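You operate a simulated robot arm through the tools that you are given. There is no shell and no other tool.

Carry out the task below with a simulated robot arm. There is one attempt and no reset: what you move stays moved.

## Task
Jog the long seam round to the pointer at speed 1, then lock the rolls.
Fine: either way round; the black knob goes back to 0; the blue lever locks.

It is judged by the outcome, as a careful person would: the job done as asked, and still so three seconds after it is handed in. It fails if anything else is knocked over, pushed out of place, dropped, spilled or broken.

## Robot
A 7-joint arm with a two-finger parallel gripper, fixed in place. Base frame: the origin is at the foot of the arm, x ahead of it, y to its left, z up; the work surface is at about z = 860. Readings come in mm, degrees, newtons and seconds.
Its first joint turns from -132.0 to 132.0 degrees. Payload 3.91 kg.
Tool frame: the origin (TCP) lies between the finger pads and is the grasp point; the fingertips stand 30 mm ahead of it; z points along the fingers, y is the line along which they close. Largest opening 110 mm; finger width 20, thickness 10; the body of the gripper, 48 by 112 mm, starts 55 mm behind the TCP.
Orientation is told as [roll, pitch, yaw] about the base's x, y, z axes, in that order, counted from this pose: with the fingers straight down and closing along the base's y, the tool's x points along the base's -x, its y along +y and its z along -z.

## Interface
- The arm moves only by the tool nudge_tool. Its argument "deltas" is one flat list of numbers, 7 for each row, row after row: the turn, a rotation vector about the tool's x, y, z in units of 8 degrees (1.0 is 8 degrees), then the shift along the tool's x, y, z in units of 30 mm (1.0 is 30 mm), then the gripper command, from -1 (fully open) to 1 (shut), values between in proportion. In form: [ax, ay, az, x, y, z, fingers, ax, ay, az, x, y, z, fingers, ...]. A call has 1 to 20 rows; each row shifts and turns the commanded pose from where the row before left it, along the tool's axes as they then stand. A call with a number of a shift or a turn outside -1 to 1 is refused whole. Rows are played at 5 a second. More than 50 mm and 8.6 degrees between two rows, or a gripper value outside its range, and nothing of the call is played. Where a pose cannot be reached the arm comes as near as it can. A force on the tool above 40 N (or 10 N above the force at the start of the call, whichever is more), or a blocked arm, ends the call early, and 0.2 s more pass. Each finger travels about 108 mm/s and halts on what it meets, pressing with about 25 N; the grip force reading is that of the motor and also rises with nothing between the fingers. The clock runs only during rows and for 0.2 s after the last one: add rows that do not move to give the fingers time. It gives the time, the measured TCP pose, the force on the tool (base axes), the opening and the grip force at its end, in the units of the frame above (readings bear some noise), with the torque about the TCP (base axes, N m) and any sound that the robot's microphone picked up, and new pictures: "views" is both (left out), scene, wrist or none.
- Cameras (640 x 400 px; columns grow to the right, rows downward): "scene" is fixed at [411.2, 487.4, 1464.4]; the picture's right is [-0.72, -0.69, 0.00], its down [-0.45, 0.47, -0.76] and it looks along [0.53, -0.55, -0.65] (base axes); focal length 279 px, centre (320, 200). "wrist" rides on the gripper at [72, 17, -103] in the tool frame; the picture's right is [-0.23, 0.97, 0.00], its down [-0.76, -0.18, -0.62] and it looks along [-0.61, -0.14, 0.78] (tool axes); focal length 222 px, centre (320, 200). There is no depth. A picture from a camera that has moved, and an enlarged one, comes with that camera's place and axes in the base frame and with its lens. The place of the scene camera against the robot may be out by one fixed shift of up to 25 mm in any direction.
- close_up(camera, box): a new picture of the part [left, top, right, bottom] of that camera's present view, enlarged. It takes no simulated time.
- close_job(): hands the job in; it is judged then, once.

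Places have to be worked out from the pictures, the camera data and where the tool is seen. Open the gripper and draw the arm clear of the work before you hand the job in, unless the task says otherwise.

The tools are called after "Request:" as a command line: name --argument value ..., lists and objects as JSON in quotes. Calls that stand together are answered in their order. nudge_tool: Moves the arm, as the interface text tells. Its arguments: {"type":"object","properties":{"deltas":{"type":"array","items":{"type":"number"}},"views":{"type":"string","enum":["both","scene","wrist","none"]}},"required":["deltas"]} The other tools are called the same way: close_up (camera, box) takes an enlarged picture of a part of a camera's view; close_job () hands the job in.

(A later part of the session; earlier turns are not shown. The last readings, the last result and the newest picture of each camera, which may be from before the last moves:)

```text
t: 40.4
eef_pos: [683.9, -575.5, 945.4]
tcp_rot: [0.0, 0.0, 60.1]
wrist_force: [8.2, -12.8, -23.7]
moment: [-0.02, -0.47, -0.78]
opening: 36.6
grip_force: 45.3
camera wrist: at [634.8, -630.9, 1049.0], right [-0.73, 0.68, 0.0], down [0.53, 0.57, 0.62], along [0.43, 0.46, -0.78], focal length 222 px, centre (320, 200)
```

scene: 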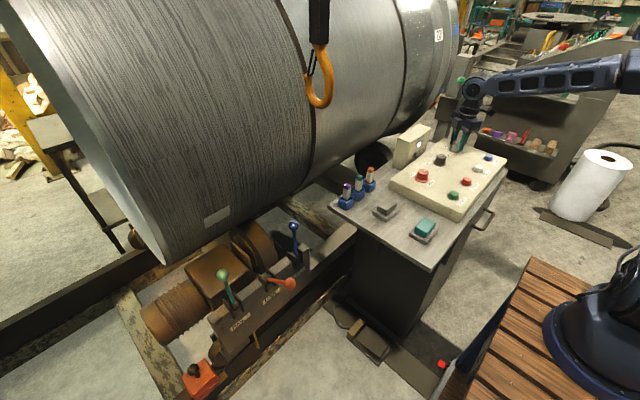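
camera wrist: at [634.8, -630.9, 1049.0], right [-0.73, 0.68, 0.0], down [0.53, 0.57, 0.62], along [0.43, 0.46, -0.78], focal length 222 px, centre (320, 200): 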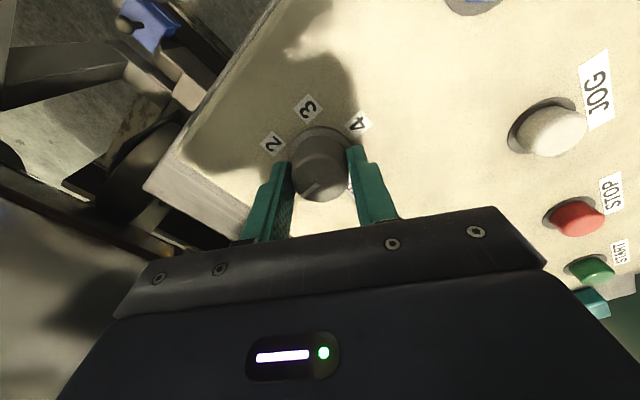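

The knob appears to have turned with the fingers. I'm opening, lifting, and checking the mark.

Request:
nudge_tool --deltas '[0, 0, 0, 0, 0, 0, 0, 0, 0, 0, 0, 0, 0, -0.2, 0, 0, 0, 0, 0, 0, -0.2, 0, 0, 0, 0, 0, -1, -0.2, 0, 0, 0, 0, 0, -1, -0.2, 0, 0, 0, 0, 0, -1, -0.2]' --views "wrist"

Request:
close_up --camera "wrist" --box '[250, 50, 390, 170]'

Request:
close_up --camera "scene" --box '[420, 130, 500, 190]'

```text
t: 41.8
eef_pos: [683.7, -575.8, 1035.6]
tcp_rot: [0.0, 0.0, 59.9]
wrist_force: [0.3, -0.2, 0.1]
moment: [0.03, 0.01, -0.01]
opening: 66.0
grip_force: 0.1
camera wrist: at [633.9, -630.8, 1139.9], right [-0.73, 0.68, 0.0], down [0.54, 0.57, 0.62], along [0.43, 0.46, -0.78], focal length 222 px, centre (320, 200)
```

wrist: 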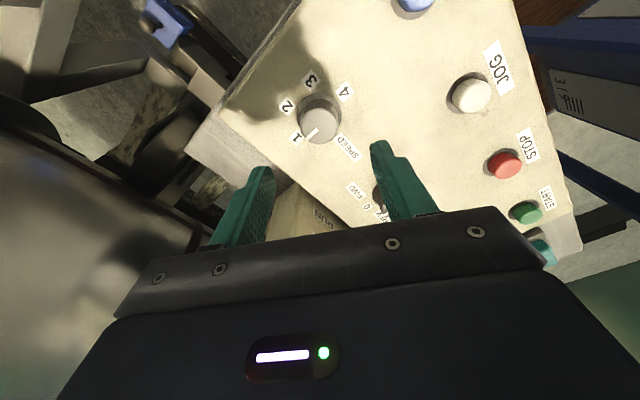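

```text
3.33 times, centred on (320, 110) of wrist
camera zoom: at [633.9, -630.8, 1139.9], right [-0.73, 0.68, 0.0], down [0.54, 0.57, 0.62], along [0.43, 0.46, -0.78], focal length 740 px, centre (320, 500)
```

zoom: 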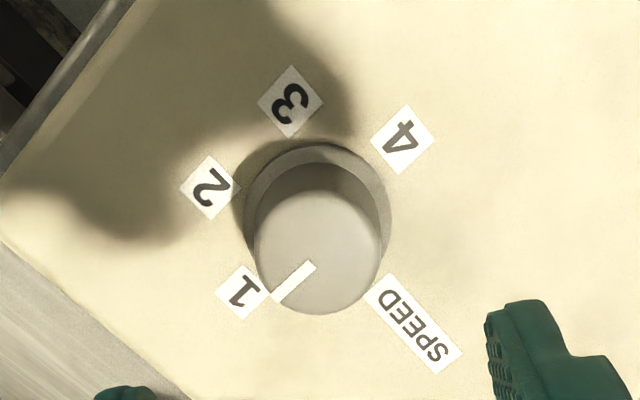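

```text
6.67 times, centred on (460, 160) of scene
camera zoom: at [411.2, 487.4, 1464.4], right [-0.72, -0.69, 0.0], down [-0.45, 0.47, -0.76], along [0.53, -0.55, -0.65], focal length 1862 px, centre (-613, 467)
```

zoom: 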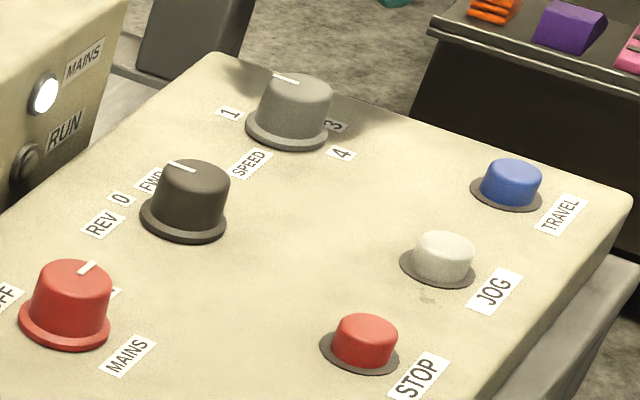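

Speed now reads 1. Next is the black knob at about (685, -443): I'm rotating back to yaw 0 and moving over it.

Request:
nudge_tool --deltas '[0, 0, 1, 0, 0, 0, -0.2, 0, 0, 1, 0, 0, 0, -0.2, 0, 0, 1, 0, 0, 0, -0.2, 0, 0, 1, 0, 0, 0, -0.2, 0, 0, 1, 0, 0, 0, -0.2, 0, 0, 1, 0, 0, 0, -0.2, 0, 0, 1, 0, 0, 0, -0.2, 0, 0, 0.5, 0, 0, 0, -0.2, 0, 0, 0, -0.01, 0.89, 0, -0.2, 0, 0, 0, -0.01, 0.89, 0, -0.2, 0, 0, 0, -0.01, 0.89, 0, -0.2, 0, 0, 0, -0.01, 0.89, 0, -0.2, 0, 0, 0, 0, 0.88, 0, -0.2]' --views "wrist"

Request:
close_up --camera "wrist" --box '[260, 60, 380, 160]'

```text
t: 44.6
eef_pos: [685.5, -441.9, 1037.6]
tcp_rot: [0.0, -0.1, -0.1]
wrist_force: [0.4, -0.8, -0.6]
moment: [0.04, 0.0, -0.03]
opening: 66.0
grip_force: 0.0
camera wrist: at [614.5, -425.4, 1141.0], right [0.23, 0.97, 0.0], down [0.76, -0.18, 0.62], along [0.61, -0.14, -0.78], focal length 222 px, centre (320, 200)
```

wrist: 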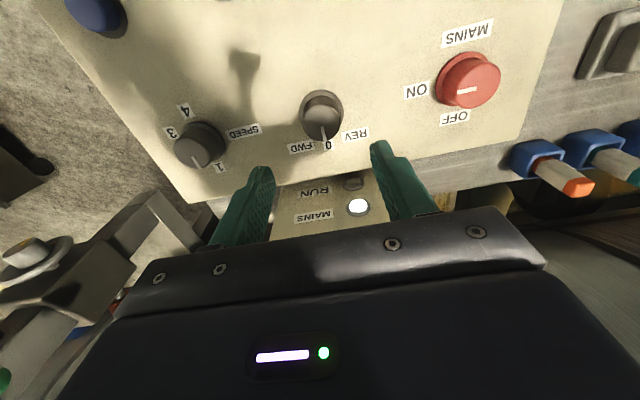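

```text
4.00 times, centred on (320, 110) of wrist
camera zoom: at [614.5, -425.4, 1141.0], right [0.23, 0.97, 0.0], down [0.76, -0.18, 0.62], along [0.61, -0.14, -0.78], focal length 888 px, centre (320, 560)
```

zoom: 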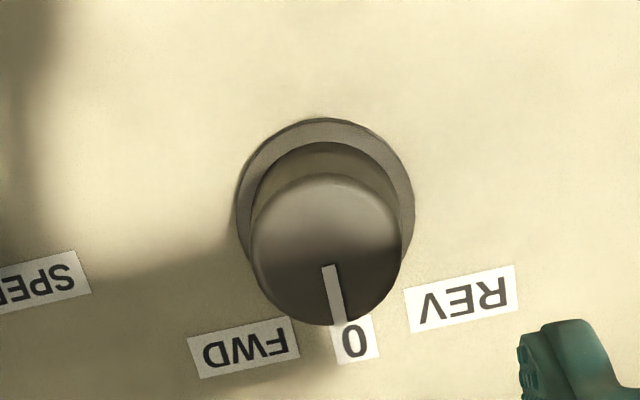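

The black knob's mark is at 0 and its centre is at about (685, -441). I'm descending, gripping it and turning 45° clockwise to FWD.

Request:
nudge_tool --deltas '[0, 0, 0, 0.01, 0.03, 0.96, -0.2, 0, 0, 0, 0, 0, 0.96, -0.2, 0, 0, 0, 0, 0, 0.96, -0.2, 0, 0, 0, 0, 0, 0.15, -0.2, 0, 0, 0, 0, 0, 0, 1, 0, 0, 0, 0, 0, 0, 1, 0, 0, 0, 0, 0, 0, 1]' --views "none"

Request:
nudge_tool --deltas '[0, 0, 1, 0, 0, 0, 1, 0, 0, 1, 0, 0, 0, 1, 0, 0, 1, 0, 0, 0, 1, 0, 0, 1, 0, 0, 0, 1, 0, 0, 1, 0, 0, 0, 1, 0, 0, 0.625, 0, 0, 0, 1, 0, 0, 0, 0, 0, 0, 1]' --views "wrist"

```text
t: 46.2
eef_pos: [685.7, -439.7, 944.8]
tcp_rot: [0.1, 0.0, 0.1]
wrist_force: [-4.1, 15.2, -7.7]
moment: [0.48, -0.2, 0.0]
opening: 36.8
grip_force: 45.0
```

```text
t: 47.8
eef_pos: [686.1, -440.3, 944.9]
tcp_rot: [-0.1, 0.1, -45.1]
wrist_force: [-10.1, 18.7, -27.2]
moment: [0.62, 0.31, 0.12]
opening: 36.9
grip_force: 45.7
camera wrist: at [647.2, -377.7, 1048.2], right [0.85, 0.53, 0.0], down [0.41, -0.67, 0.62], along [0.33, -0.53, -0.78], focal length 222 px, centre (320, 200)
```

wrist: 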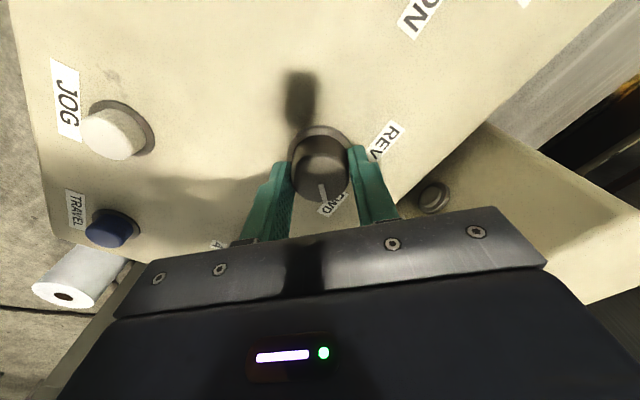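

The knob turned with the grip. I'm opening, lifting, and checking that the mark sits on FWD.

Request:
nudge_tool --deltas '[0, 0, 0, 0, 0, 0, 0, 0, 0, 0, 0, 0, 0, -0.2, 0, 0, 0, 0, 0, 0, -0.2, 0, 0, 0, 0, 0, -1, -0.2, 0, 0, 0, 0, 0, -1, -0.2, 0, 0, 0, 0, 0, -1, -0.2]' --views "wrist"

Request:
close_up --camera "wrist" --box '[260, 60, 380, 160]'

Request:
close_up --camera "wrist" --box '[60, 40, 220, 160]'

Request:
close_up --camera "scene" --box '[385, 120, 485, 185]'

```text
t: 49.2
eef_pos: [685.3, -439.2, 1035.9]
tcp_rot: [0.0, 0.0, -45.1]
wrist_force: [0.2, 0.6, 0.1]
moment: [0.03, 0.01, -0.01]
opening: 66.1
grip_force: 0.1
camera wrist: at [647.1, -377.7, 1140.0], right [0.85, 0.53, 0.0], down [0.41, -0.66, 0.62], along [0.33, -0.53, -0.78], focal length 222 px, centre (320, 200)
```

wrist: 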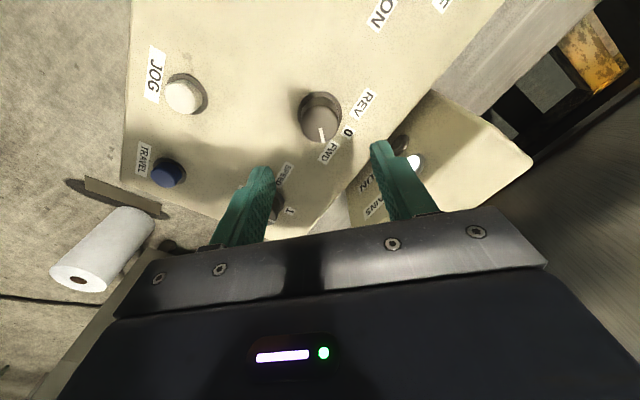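

```text
4.00 times, centred on (320, 110) of wrist
camera zoom: at [647.1, -377.7, 1140.0], right [0.85, 0.53, 0.0], down [0.41, -0.66, 0.62], along [0.33, -0.53, -0.78], focal length 888 px, centre (320, 560)
```

zoom: 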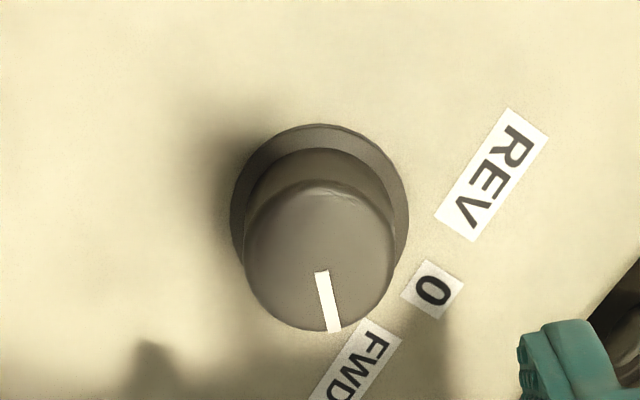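

```text
3.33 times, centred on (140, 100) of wrist
camera zoom: at [647.1, -377.7, 1140.0], right [0.85, 0.53, 0.0], down [0.41, -0.66, 0.62], along [0.33, -0.53, -0.78], focal length 740 px, centre (920, 533)
```

zoom: 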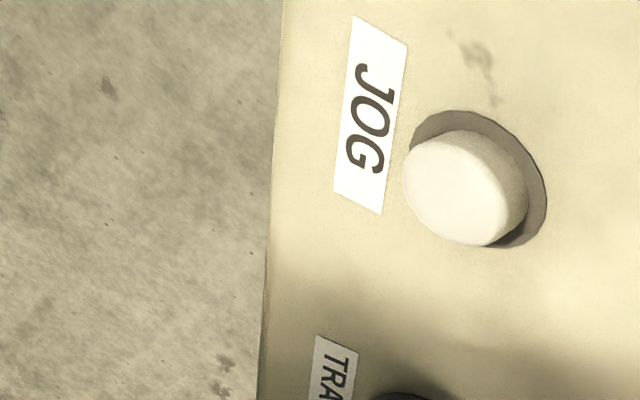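

```text
6.15 times, centred on (435, 152) of scene
camera zoom: at [411.2, 487.4, 1464.4], right [-0.72, -0.69, 0.0], down [-0.45, 0.47, -0.76], along [0.53, -0.55, -0.65], focal length 1719 px, centre (-388, 492)
```

zoom: 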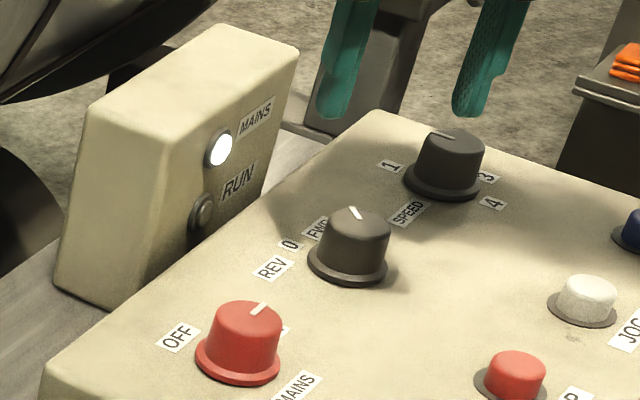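

The black knob now reads FWD and the speed reads 1. The JOG button is at about (566.5, -492) with its cap top at z≈918. I'm rotating back, closing the fingers and moving above it.

Request:
nudge_tool --deltas '[0, 0, -1, 0, 0, 0, 1, 0, 0, -1, 0, 0, 0, 1, 0, 0, -1, 0, 0, 0, 1, 0, 0, -1, 0, 0, 0, 1, 0, 0, -1, 0, 0, 0, 1, 0, 0, -0.635, 0, 0, 0, 1, 0, 0, 0, 0.99, -0.44, 0.25, 1, 0, 0, 0, 0.99, -0.44, 0.25, 1, 0, 0, 0, 0.99, -0.44, 0.25, 1, 0, 0, 0, 0.99, -0.44, 0.25, 1]' --views "both"

Request:
close_up --camera "wrist" --box '[260, 60, 380, 160]'

Request:
close_up --camera "scene" --box '[430, 110, 530, 190]'

```text
t: 51.4
eef_pos: [566.2, -496.1, 1005.3]
tcp_rot: [0.0, -0.1, 0.1]
wrist_force: [0.0, 0.3, -0.5]
moment: [-0.02, 0.02, -0.02]
opening: 0.0
grip_force: 24.8
camera wrist: at [494.6, -479.3, 1108.7], right [0.23, 0.97, 0.0], down [0.76, -0.18, 0.62], along [0.61, -0.14, -0.78], focal length 222 px, centre (320, 200)
```

scene: 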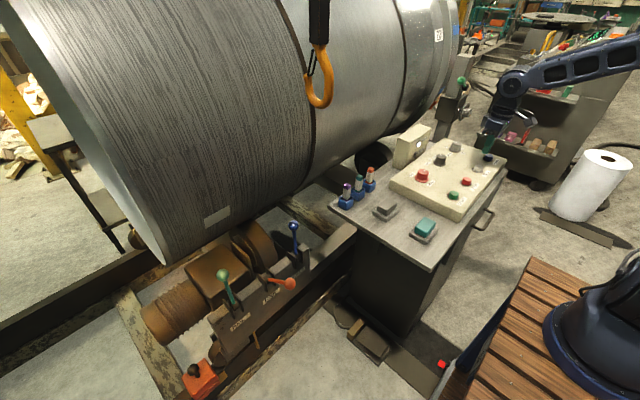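
wrist: 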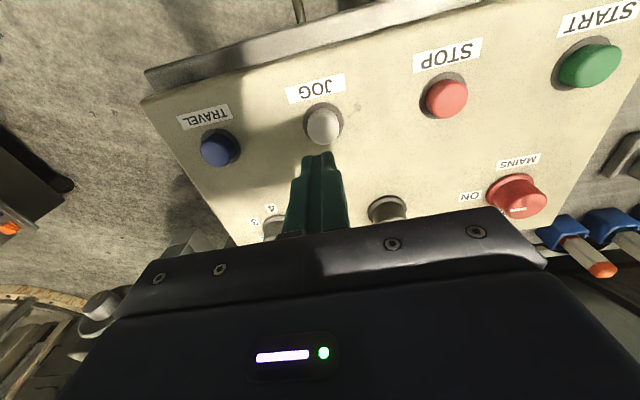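

```text
4.00 times, centred on (320, 110) of wrist
camera zoom: at [494.6, -479.3, 1108.7], right [0.23, 0.97, 0.0], down [0.76, -0.18, 0.62], along [0.61, -0.14, -0.78], focal length 888 px, centre (320, 560)
```

zoom: 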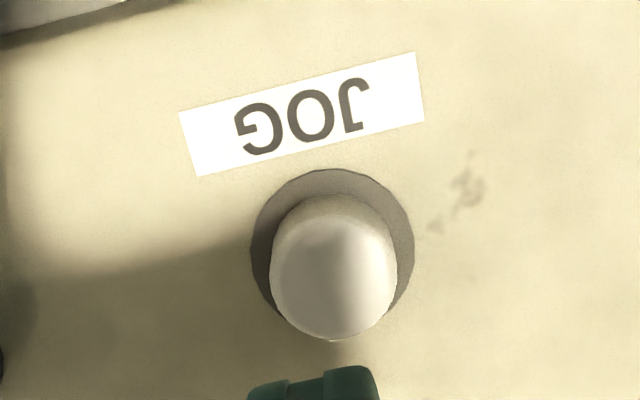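

```text
5.00 times, centred on (480, 150) of scene
camera zoom: at [411.2, 487.4, 1464.4], right [-0.72, -0.69, 0.0], down [-0.45, 0.47, -0.76], along [0.53, -0.55, -0.65], focal length 1396 px, centre (-480, 450)
```

zoom: 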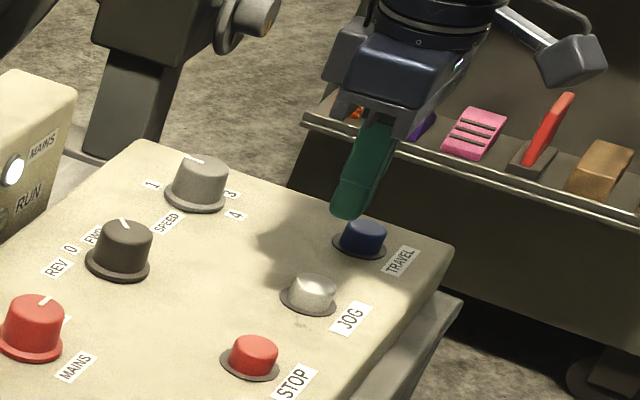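

JOG's centre refines to about (566, -493.3). I'm descending to just above the cap (tips at about z≈923), then I'll press in small steps.

Request:
nudge_tool --deltas '[0, 0, 0, 0, 0.09, 0.9, 1, 0, 0, 0, 0, 0, 0.85, 1, 0, 0, 0, 0, 0, 0, 1]' --views "both"

Request:
close_up --camera "scene" --box '[430, 110, 530, 190]'

```text
t: 52.2
eef_pos: [566.1, -491.3, 953.7]
tcp_rot: [0.1, 0.0, 0.0]
wrist_force: [-0.2, 0.5, -0.2]
moment: [0.02, -0.01, 0.01]
opening: 0.1
grip_force: 24.8
camera wrist: at [494.9, -476.4, 1057.2], right [0.23, 0.97, 0.0], down [0.76, -0.18, 0.62], along [0.61, -0.14, -0.78], focal length 222 px, centre (320, 200)
```

scene: 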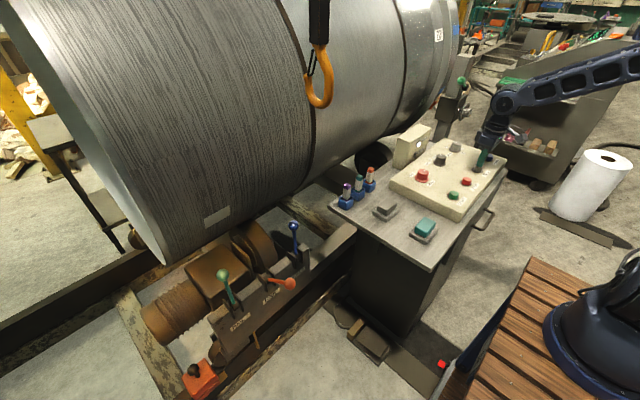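
wrist: 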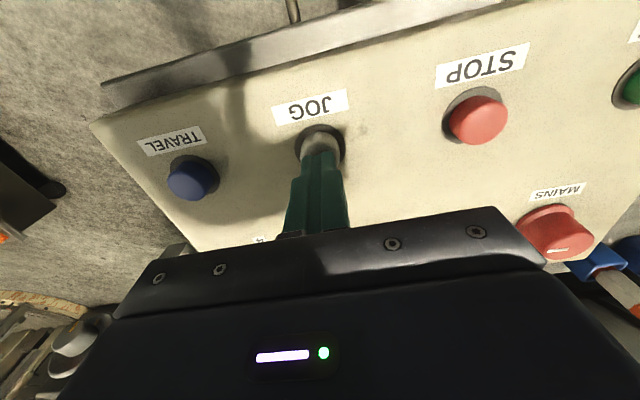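

```text
5.00 times, centred on (480, 150) of scene
camera zoom: at [411.2, 487.4, 1464.4], right [-0.72, -0.69, 0.0], down [-0.45, 0.47, -0.76], along [0.53, -0.55, -0.65], focal length 1396 px, centre (-480, 450)
```

zoom: 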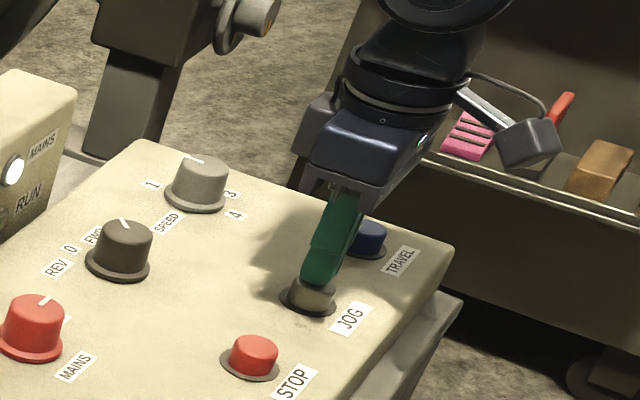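

The tips are centred over JOG. I'm stepping down in small increments while reading the force.

Request:
nudge_tool --deltas '[0, 0, 0, 0, 0, 0.1, 1, 0, 0, 0, 0, 0, 0.1, 1]' --views "none"

Request:
close_up --camera "scene" --box '[385, 120, 485, 185]'

```text
t: 52.8
eef_pos: [566.3, -490.9, 947.8]
tcp_rot: [0.0, -0.1, 0.1]
wrist_force: [-0.3, -1.4, 2.8]
moment: [-0.01, 0.05, 0.02]
opening: 0.0
grip_force: 24.8
heard: click
```

```text
6.15 times, centred on (435, 152) of scene
camera zoom: at [411.2, 487.4, 1464.4], right [-0.72, -0.69, 0.0], down [-0.45, 0.47, -0.76], along [0.53, -0.55, -0.65], focal length 1719 px, centre (-388, 492)
```

zoom: 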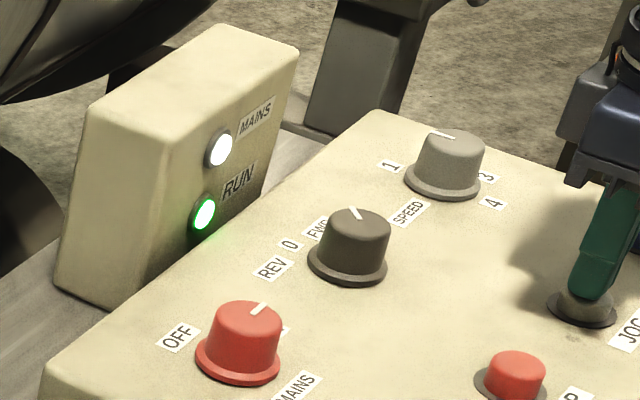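

There was a click and the RUN lamp is lit, so JOG is pressed. I'm holding for about 0.6 s to see which way the shell turns.

Request:
nudge_tool --deltas '[0, 0, 0, 0, 0, 0, 1, 0, 0, 0, 0, 0, 0, 1]' --views "scene"

Request:
close_up --camera "scene" --box '[165, 190, 265, 280]'

Request:
close_up --camera "scene" --box '[390, 0, 470, 60]'

```text
t: 53.4
eef_pos: [567.0, -492.2, 947.1]
tcp_rot: [0.0, -0.1, 0.1]
wrist_force: [0.5, -1.9, 2.9]
moment: [-0.02, -0.05, -0.01]
opening: 0.0
grip_force: 24.6
```

scene: 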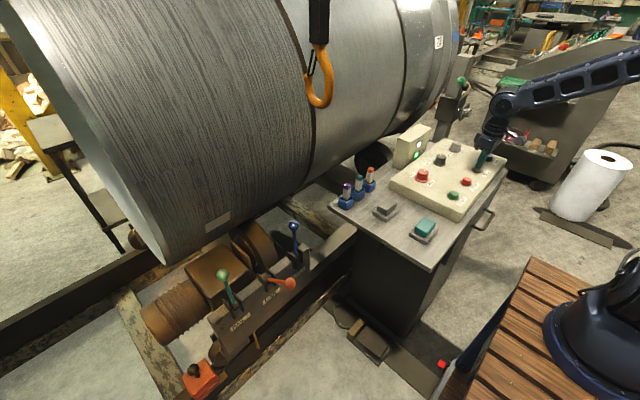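

```text
4.44 times, centred on (215, 235) of scene
camera zoom: at [411.2, 487.4, 1464.4], right [-0.72, -0.69, 0.0], down [-0.45, 0.47, -0.76], along [0.53, -0.55, -0.65], focal length 1241 px, centre (787, 44)
```

zoom: 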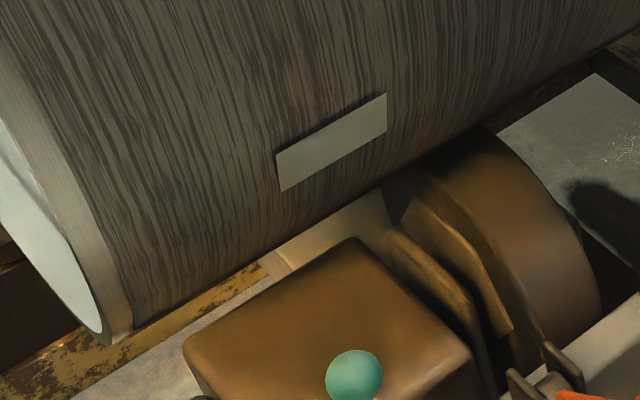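

```text
6.67 times, centred on (430, 30) of scene
camera zoom: at [411.2, 487.4, 1464.4], right [-0.72, -0.69, 0.0], down [-0.45, 0.47, -0.76], along [0.53, -0.55, -0.65], focal length 1862 px, centre (-413, 1333)
```

zoom: 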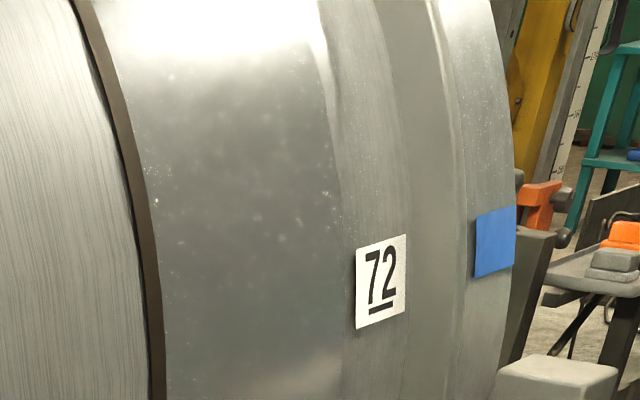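

FWD takes the near side down (tag 72 dropped), at roughly 4–5°/s, so REV is the short way. I'm releasing JOG and lifting.

Request:
nudge_tool --deltas '[0, 0, 0, 0, 0, -0.6, 1, 0, 0, 0, 0, 0, -0.7, 1, 0, 0, 0, 0, 0, -0.7, 1, 0, 0, 0, 0, 0, 0, 1]' --views "scene"

Request:
close_up --camera "scene" --box '[390, 0, 470, 60]'

Request:
close_up --camera "scene" --box '[385, 120, 485, 185]'

Request:
close_up --camera "scene" --box '[165, 190, 265, 280]'

```text
t: 54.4
eef_pos: [566.5, -490.0, 1005.6]
tcp_rot: [-0.1, 0.0, 0.0]
wrist_force: [-0.4, 0.9, 1.0]
moment: [0.0, 0.01, -0.03]
opening: 0.0
grip_force: 25.4
```

scene: 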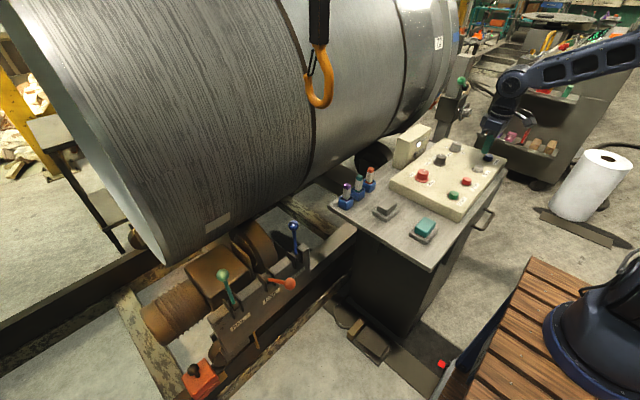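

```text
6.67 times, centred on (430, 30) of scene
camera zoom: at [411.2, 487.4, 1464.4], right [-0.72, -0.69, 0.0], down [-0.45, 0.47, -0.76], along [0.53, -0.55, -0.65], focal length 1862 px, centre (-413, 1333)
```

zoom: 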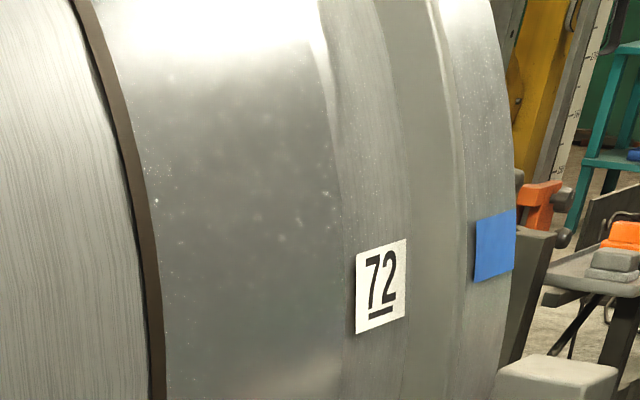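

```text
6.15 times, centred on (435, 152) of scene
camera zoom: at [411.2, 487.4, 1464.4], right [-0.72, -0.69, 0.0], down [-0.45, 0.47, -0.76], along [0.53, -0.55, -0.65], focal length 1719 px, centre (-388, 492)
```

zoom: 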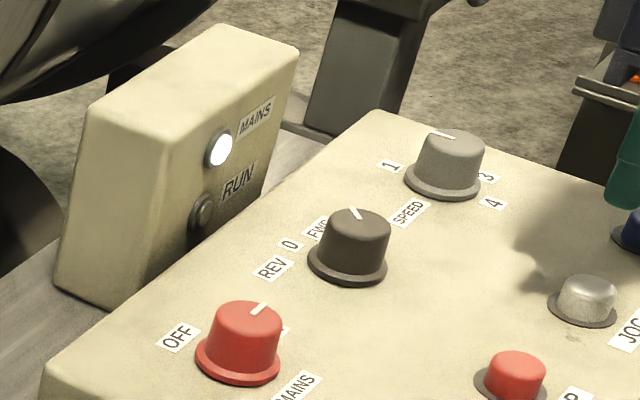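

```text
4.44 times, centred on (215, 235) of scene
camera zoom: at [411.2, 487.4, 1464.4], right [-0.72, -0.69, 0.0], down [-0.45, 0.47, -0.76], along [0.53, -0.55, -0.65], focal length 1241 px, centre (787, 44)
```

zoom: 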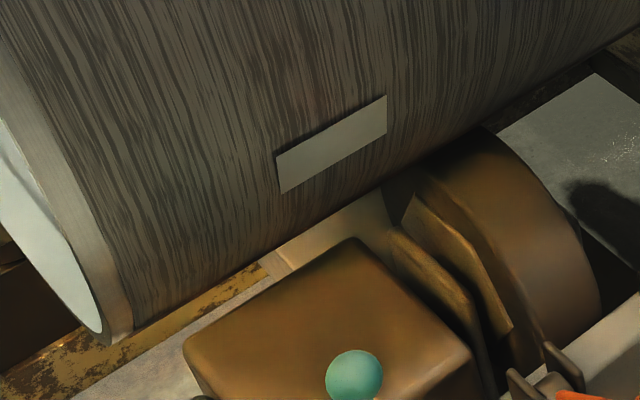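

The shell stopped when released (about 4° turned). Next I'm going back to the black knob, gripping it at FWD and turning it 90° counter-clockwise through 0 to REV.

Request:
nudge_tool --deltas '[0, 0, 0, -0.988, 0.4125, -0.25, -0.2, 0, 0, 0, -0.988, 0.4125, -0.25, -0.2, 0, 0, 0, -0.988, 0.4125, -0.25, -0.2, 0, 0, 0, -0.988, 0.4125, -0.25, -0.2, 0, 0, 1, 0, 0, 0, -0.2, 0, 0, 1, 0, 0, 0, -0.2, 0, 0, 1, 0, 0, 0, -0.2, 0, 0, 1, 0, 0, 0, -0.2, 0, 0, 1, 0, 0, 0, -0.2, 0, 0, 0.625, 0, 0, 0, -0.2]' --views "wrist"

Request:
close_up --camera "wrist" --box '[260, 60, 380, 160]'

```text
t: 56.6
eef_pos: [684.9, -441.6, 1037.1]
tcp_rot: [0.0, 0.0, -45.1]
wrist_force: [0.2, 0.0, 0.7]
moment: [-0.04, 0.01, -0.04]
opening: 66.1
grip_force: 0.0
camera wrist: at [646.9, -378.7, 1140.6], right [0.85, 0.53, 0.0], down [0.41, -0.66, 0.62], along [0.33, -0.53, -0.78], focal length 222 px, centre (320, 200)
```

wrist: 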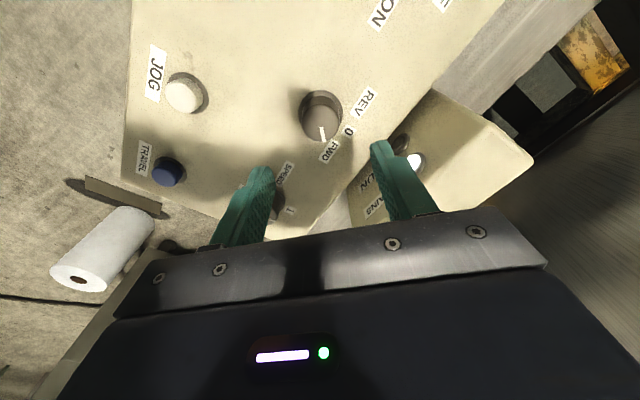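

```text
4.00 times, centred on (320, 110) of wrist
camera zoom: at [646.9, -378.7, 1140.6], right [0.85, 0.53, 0.0], down [0.41, -0.66, 0.62], along [0.33, -0.53, -0.78], focal length 888 px, centre (320, 560)
```

zoom: 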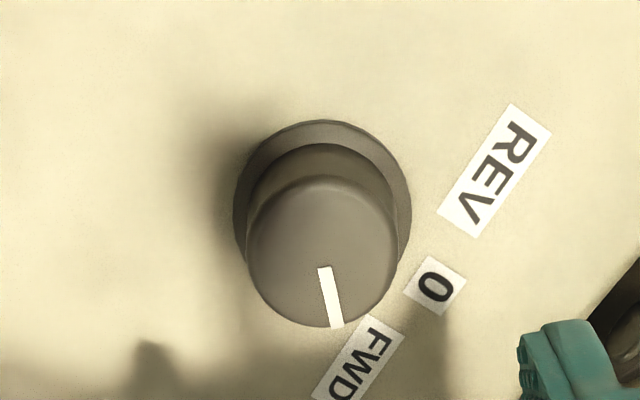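

The alignment is good. I'm descending, gripping, and then rotating +90° to REV.

Request:
nudge_tool --deltas '[0, 0, 0, 0, 0, 0.96, -0.2, 0, 0, 0, 0, 0, 0.96, -0.2, 0, 0, 0, 0, 0, 0.96, -0.2, 0, 0, 0, 0, 0, 0.17, -0.2, 0, 0, 0, 0, 0, 0, 1, 0, 0, 0, 0, 0, 0, 1, 0, 0, 0, 0, 0, 0, 1]' --views "none"

Request:
nudge_tool --deltas '[0, 0, -1, 0, 0, 0, 1, 0, 0, -1, 0, 0, 0, 1, 0, 0, -1, 0, 0, 0, 1, 0, 0, -1, 0, 0, 0, 1, 0, 0, -1, 0, 0, 0, 1, 0, 0, -1, 0, 0, 0, 1, 0, 0, -1, 0, 0, 0, 1, 0, 0, -1, 0, 0, 0, 1, 0, 0, -1, 0, 0, 0, 1, 0, 0, -1, 0, 0, 0, 1, 0, 0, -1, 0, 0, 0, 1, 0, 0, -0.25, 0, 0, 0, 1, 0, 0, 0, 0, 0, 0, 1]' --views "wrist"

```text
t: 58.2
eef_pos: [685.8, -440.5, 943.3]
tcp_rot: [0.0, 0.0, -44.9]
wrist_force: [0.9, 1.4, -6.9]
moment: [-0.3, -0.47, 0.01]
opening: 36.8
grip_force: 45.2
```

```text
t: 59.5
eef_pos: [686.2, -440.3, 944.6]
tcp_rot: [0.1, 0.0, -3.0]
wrist_force: [7.3, -0.4, -11.0]
moment: [-0.08, -1.09, 0.09]
opening: 36.8
grip_force: 45.3
stopped in row 6: the force on the tool passed its limit at 40 N (the readings are from after the stop); the commanded pose is now the measured one
camera wrist: at [615.8, -420.3, 1048.1], right [0.28, 0.96, 0.0], down [0.75, -0.22, 0.62], along [0.6, -0.17, -0.78], focal length 222 px, centre (320, 200)
```

wrist: 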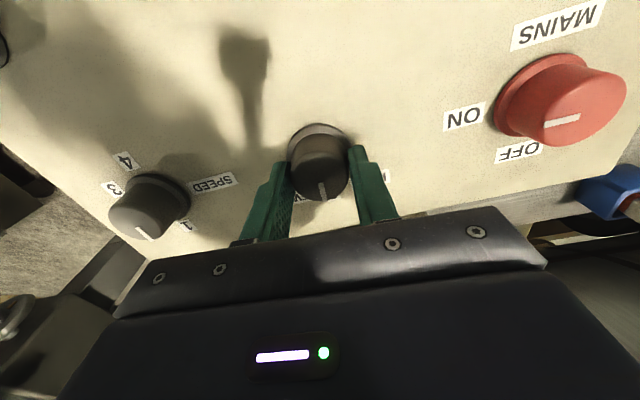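

The turn paused at about the 0 position on a force spike, and the readings are now low. I'm continuing gently with smaller steps towards REV.

Request:
nudge_tool --deltas '[0, 0, -0.5, 0, 0, 0, 1, 0, 0, -0.5, 0, 0, 0, 1, 0, 0, -0.5, 0, 0, 0, 1, 0, 0, -0.5, 0, 0, 0, 1, 0, 0, -0.5, 0, 0, 0, 1, 0, 0, -0.5, 0, 0, 0, 1, 0, 0, -0.5, 0, 0, 0, 1, 0, 0, -0.5, 0, 0, 0, 1, 0, 0, -0.5, 0, 0, 0, 1, 0, 0, -0.5, 0, 0, 0, 1, 0, 0, -0.5, 0, 0, 0, 1, 0, 0, -0.5, 0, 0, 0, 1, 0, 0, 0, 0, 0, 0, 1]' --views "wrist"

```text
t: 62.3
eef_pos: [685.3, -440.0, 944.9]
tcp_rot: [0.1, 0.0, 44.9]
wrist_force: [16.4, 24.8, -9.6]
moment: [0.9, -0.42, -0.02]
opening: 36.7
grip_force: 45.0
camera wrist: at [623.7, -479.6, 1048.2], right [-0.53, 0.85, 0.0], down [0.67, 0.41, 0.62], along [0.53, 0.33, -0.78], focal length 222 px, centre (320, 200)
```

wrist: 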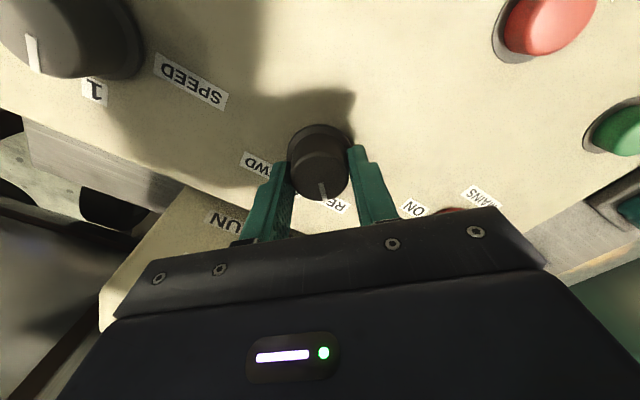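

The knob mark now points at REV. I'm opening and lifting clear to verify.

Request:
nudge_tool --deltas '[0, 0, 0, 0, 0, 0, 0, 0, 0, 0, 0, 0, 0, -0.2, 0, 0, 0, 0, 0, 0, -0.2, 0, 0, 0, 0, 0, -1, -0.2, 0, 0, 0, 0, 0, -1, -0.2, 0, 0, 0, 0, 0, -1, -0.2]' --views "wrist"

Request:
close_up --camera "wrist" --box '[240, 50, 400, 170]'

Request:
close_up --camera "scene" --box '[385, 120, 485, 185]'

```text
t: 63.7
eef_pos: [684.9, -440.0, 1036.6]
tcp_rot: [0.1, -0.1, 44.8]
wrist_force: [-0.1, 0.8, -0.7]
moment: [0.02, 0.04, 0.0]
opening: 66.1
grip_force: 0.0
camera wrist: at [623.8, -480.7, 1139.0], right [-0.53, 0.85, 0.0], down [0.67, 0.41, 0.62], along [0.53, 0.33, -0.78], focal length 222 px, centre (320, 200)
```

wrist: 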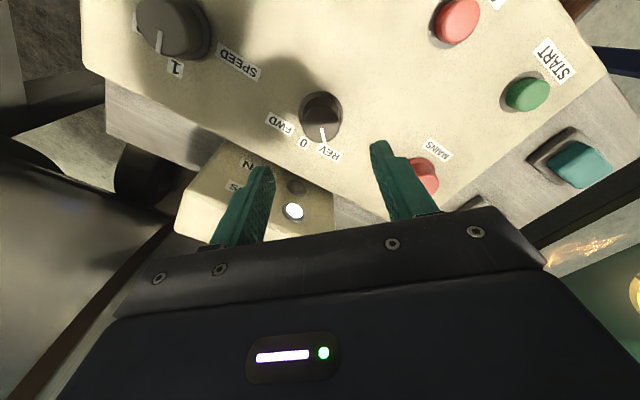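

```text
3.33 times, centred on (320, 110) of wrist
camera zoom: at [623.8, -480.7, 1139.0], right [-0.53, 0.85, 0.0], down [0.67, 0.41, 0.62], along [0.53, 0.33, -0.78], focal length 740 px, centre (320, 500)
```

zoom: 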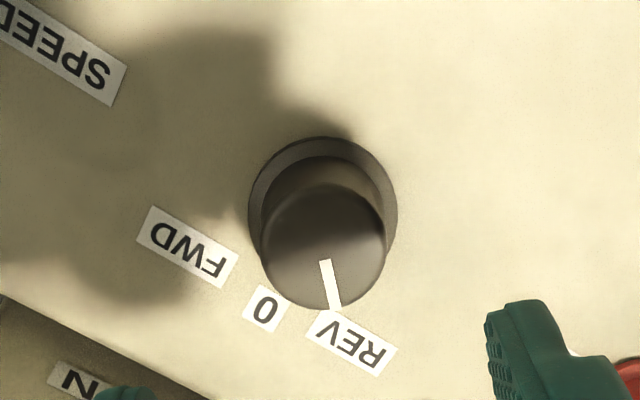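

```text
6.15 times, centred on (435, 152) of scene
camera zoom: at [411.2, 487.4, 1464.4], right [-0.72, -0.69, 0.0], down [-0.45, 0.47, -0.76], along [0.53, -0.55, -0.65], focal length 1719 px, centre (-388, 492)
```

zoom: 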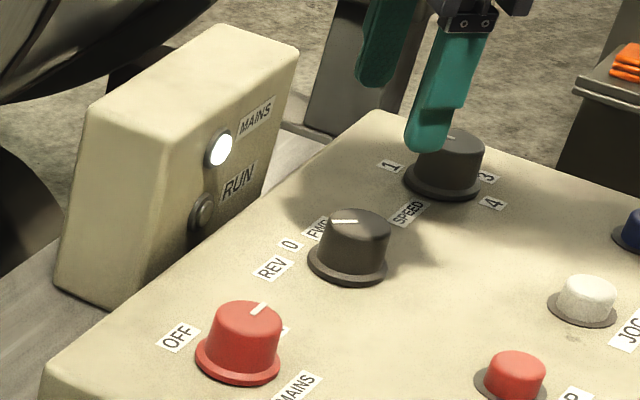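

REV is selected and speed is still 1. I'm returning to above JOG with the fingers closed.

Request:
nudge_tool --deltas '[0, 0, 1, 0, 0, 0, 1, 0, 0, 1, 0, 0, 0, 1, 0, 0, 1, 0, 0, 0, 1, 0, 0, 1, 0, 0, 0, 1, 0, 0, 1, 0, 0, 0, 1, 0, 0, 0.6, 0, 0, 0, 1, 0, 0, 0, 0.988, -0.433, 0.25, 1, 0, 0, 0, 0.988, -0.433, 0.25, 1, 0, 0, 0, 0.988, -0.433, 0.25, 1, 0, 0, 0, 0.988, -0.433, 0.25, 1, 0, 0, 0, 0, 0, 0.9, 1, 0, 0, 0, 0, 0, 0.83, 1, 0, 0, 0, 0, 0, 0, 1]' --views "both"

Request:
close_up --camera "scene" --box '[430, 110, 530, 190]'

```text
t: 66.5
eef_pos: [566.3, -492.3, 954.3]
tcp_rot: [0.1, 0.1, 0.0]
wrist_force: [0.5, -0.2, 0.3]
moment: [0.0, -0.01, -0.01]
opening: 0.0
grip_force: 25.0
camera wrist: at [494.6, -475.5, 1058.2], right [0.23, 0.97, 0.0], down [0.76, -0.18, 0.62], along [0.61, -0.14, -0.78], focal length 222 px, centre (320, 200)
```

scene: 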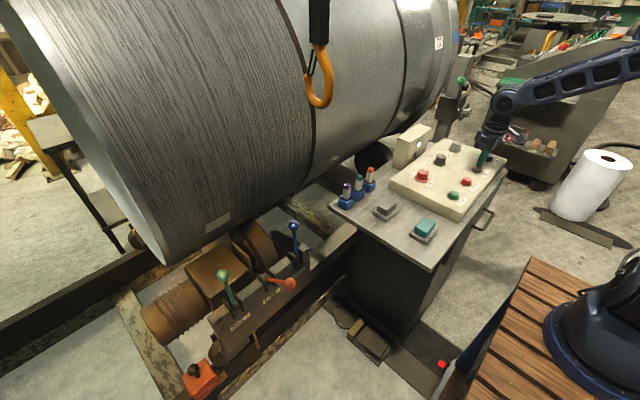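
wrist: 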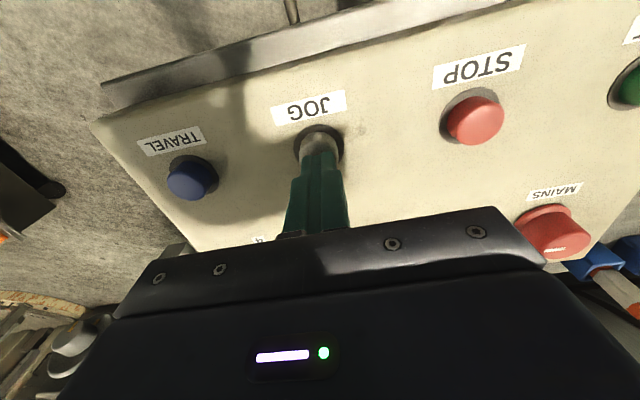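

```text
5.00 times, centred on (480, 150) of scene
camera zoom: at [411.2, 487.4, 1464.4], right [-0.72, -0.69, 0.0], down [-0.45, 0.47, -0.76], along [0.53, -0.55, -0.65], focal length 1396 px, centre (-480, 450)
```

zoom: 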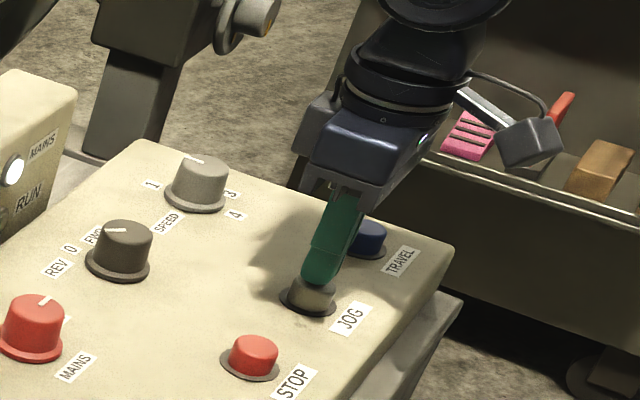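

I'm pressing JOG in REV and holding for roughly 3.5 s, then checking the direction and speed.

Request:
nudge_tool --deltas '[0, 0, 0, 0, 0, 0.13, 1, 0, 0, 0, 0, 0, 0.1, 1, 0, 0, 0, 0, 0, 0, 1, 0, 0, 0, 0, 0, 0, 1, 0, 0, 0, 0, 0, 0, 1, 0, 0, 0, 0, 0, 0, 1, 0, 0, 0, 0, 0, 0, 1, 0, 0, 0, 0, 0, 0, 1, 0, 0, 0, 0, 0, 0, 1, 0, 0, 0, 0, 0, 0, 1, 0, 0, 0, 0, 0, 0, 1, 0, 0, 0, 0, 0, 0, 1, 0, 0, 0, 0, 0, 0, 1, 0, 0, 0, 0, 0, 0, 1, 0, 0, 0, 0, 0, 0, 1]' --views "scene"

Request:
close_up --camera "scene" --box '[390, 0, 470, 60]'

Request:
close_up --camera "scene" --box '[165, 160, 325, 270]'

Request:
close_up --camera "scene" --box '[385, 120, 485, 185]'

```text
t: 69.7
eef_pos: [566.1, -492.0, 947.0]
tcp_rot: [0.1, 0.0, 0.1]
wrist_force: [0.1, -0.8, 2.5]
moment: [-0.01, 0.0, 0.01]
opening: 0.0
grip_force: 25.5
heard: click
```

scene: 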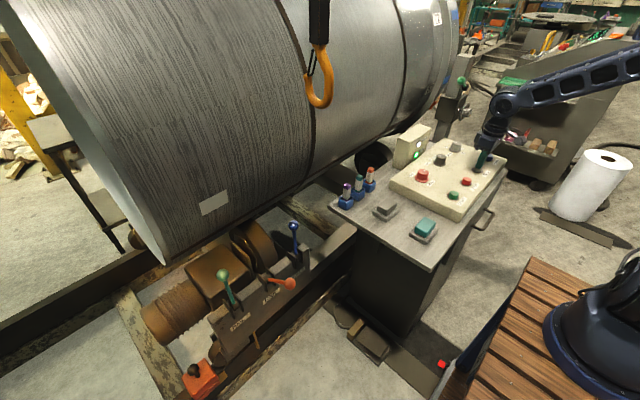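

```text
6.67 times, centred on (430, 30) of scene
camera zoom: at [411.2, 487.4, 1464.4], right [-0.72, -0.69, 0.0], down [-0.45, 0.47, -0.76], along [0.53, -0.55, -0.65], focal length 1862 px, centre (-413, 1333)
```

zoom: 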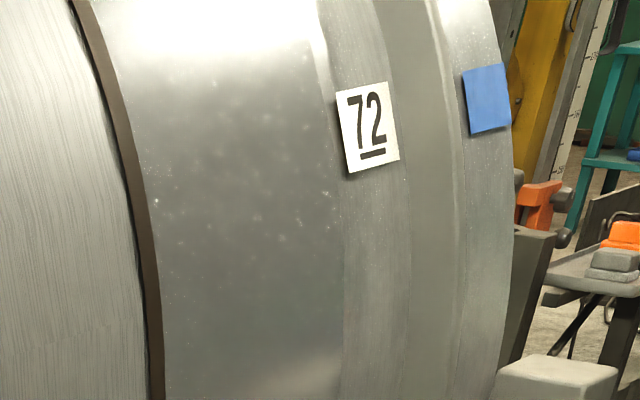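

```text
3.64 times, centred on (245, 215) of scene
camera zoom: at [411.2, 487.4, 1464.4], right [-0.72, -0.69, 0.0], down [-0.45, 0.47, -0.76], along [0.53, -0.55, -0.65], focal length 1016 px, centre (593, 146)
```

zoom: 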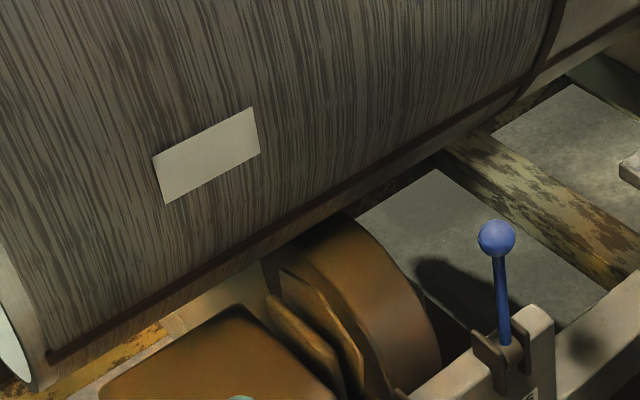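

```text
6.15 times, centred on (435, 152) of scene
camera zoom: at [411.2, 487.4, 1464.4], right [-0.72, -0.69, 0.0], down [-0.45, 0.47, -0.76], along [0.53, -0.55, -0.65], focal length 1719 px, centre (-388, 492)
```

zoom: 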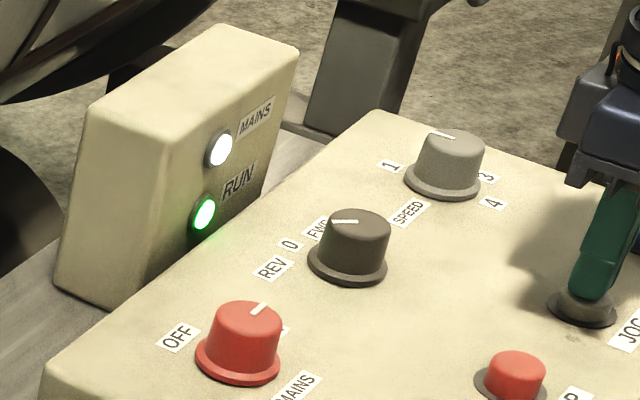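

REV brings the near side up, and the seam is now visible on the lower front. My measurements give ~4°/s with the seam at about 213°, and the pointer is near 181°. I'm holding for another ~6 s (~24°) and then re-measuring.

Request:
nudge_tool --deltas '[0, 0, 0, 0, 0, 0, 1, 0, 0, 0, 0, 0, 0, 1, 0, 0, 0, 0, 0, 0, 1, 0, 0, 0, 0, 0, 0, 1, 0, 0, 0, 0, 0, 0, 1, 0, 0, 0, 0, 0, 0, 1, 0, 0, 0, 0, 0, 0, 1, 0, 0, 0, 0, 0, 0, 1, 0, 0, 0, 0, 0, 0, 1, 0, 0, 0, 0, 0, 0, 1, 0, 0, 0, 0, 0, 0, 1, 0, 0, 0, 0, 0, 0, 1, 0, 0, 0, 0, 0, 0, 1, 0, 0, 0, 0, 0, 0, 1]' --views "scene"

Request:
close_up --camera "scene" --box '[165, 140, 325, 250]'

Request:
close_up --camera "scene" --box '[360, 20, 460, 130]'

```text
t: 72.7
eef_pos: [565.8, -491.8, 948.7]
tcp_rot: [0.1, 0.0, 0.2]
wrist_force: [0.0, -0.3, 3.4]
moment: [0.01, -0.01, 0.02]
opening: 0.0
grip_force: 25.7
```

scene: 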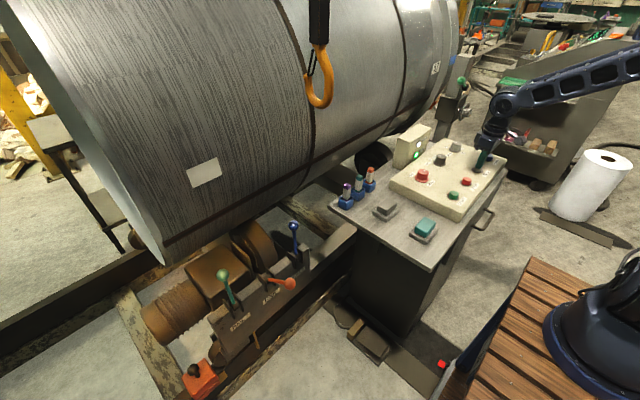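

```text
3.64 times, centred on (245, 195) of scene
camera zoom: at [411.2, 487.4, 1464.4], right [-0.72, -0.69, 0.0], down [-0.45, 0.47, -0.76], along [0.53, -0.55, -0.65], focal length 1016 px, centre (593, 218)
```

zoom: 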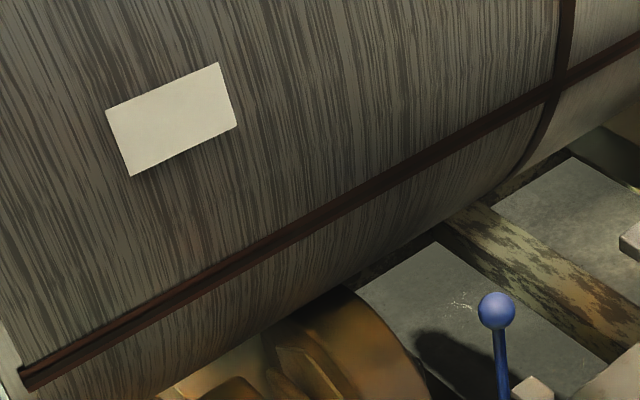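

```text
3.64 times, centred on (410, 75) of scene
camera zoom: at [411.2, 487.4, 1464.4], right [-0.72, -0.69, 0.0], down [-0.45, 0.47, -0.76], along [0.53, -0.55, -0.65], focal length 1016 px, centre (-7, 654)
```

zoom: 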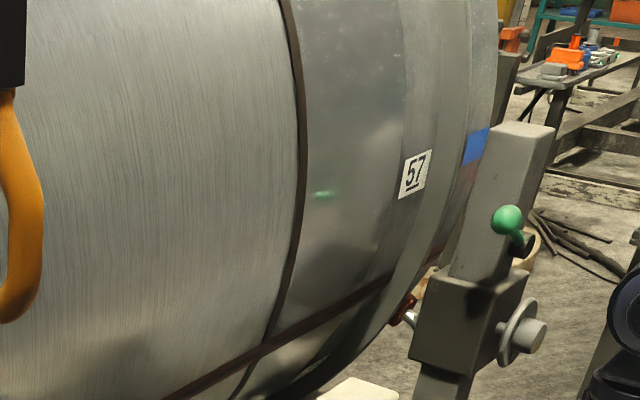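

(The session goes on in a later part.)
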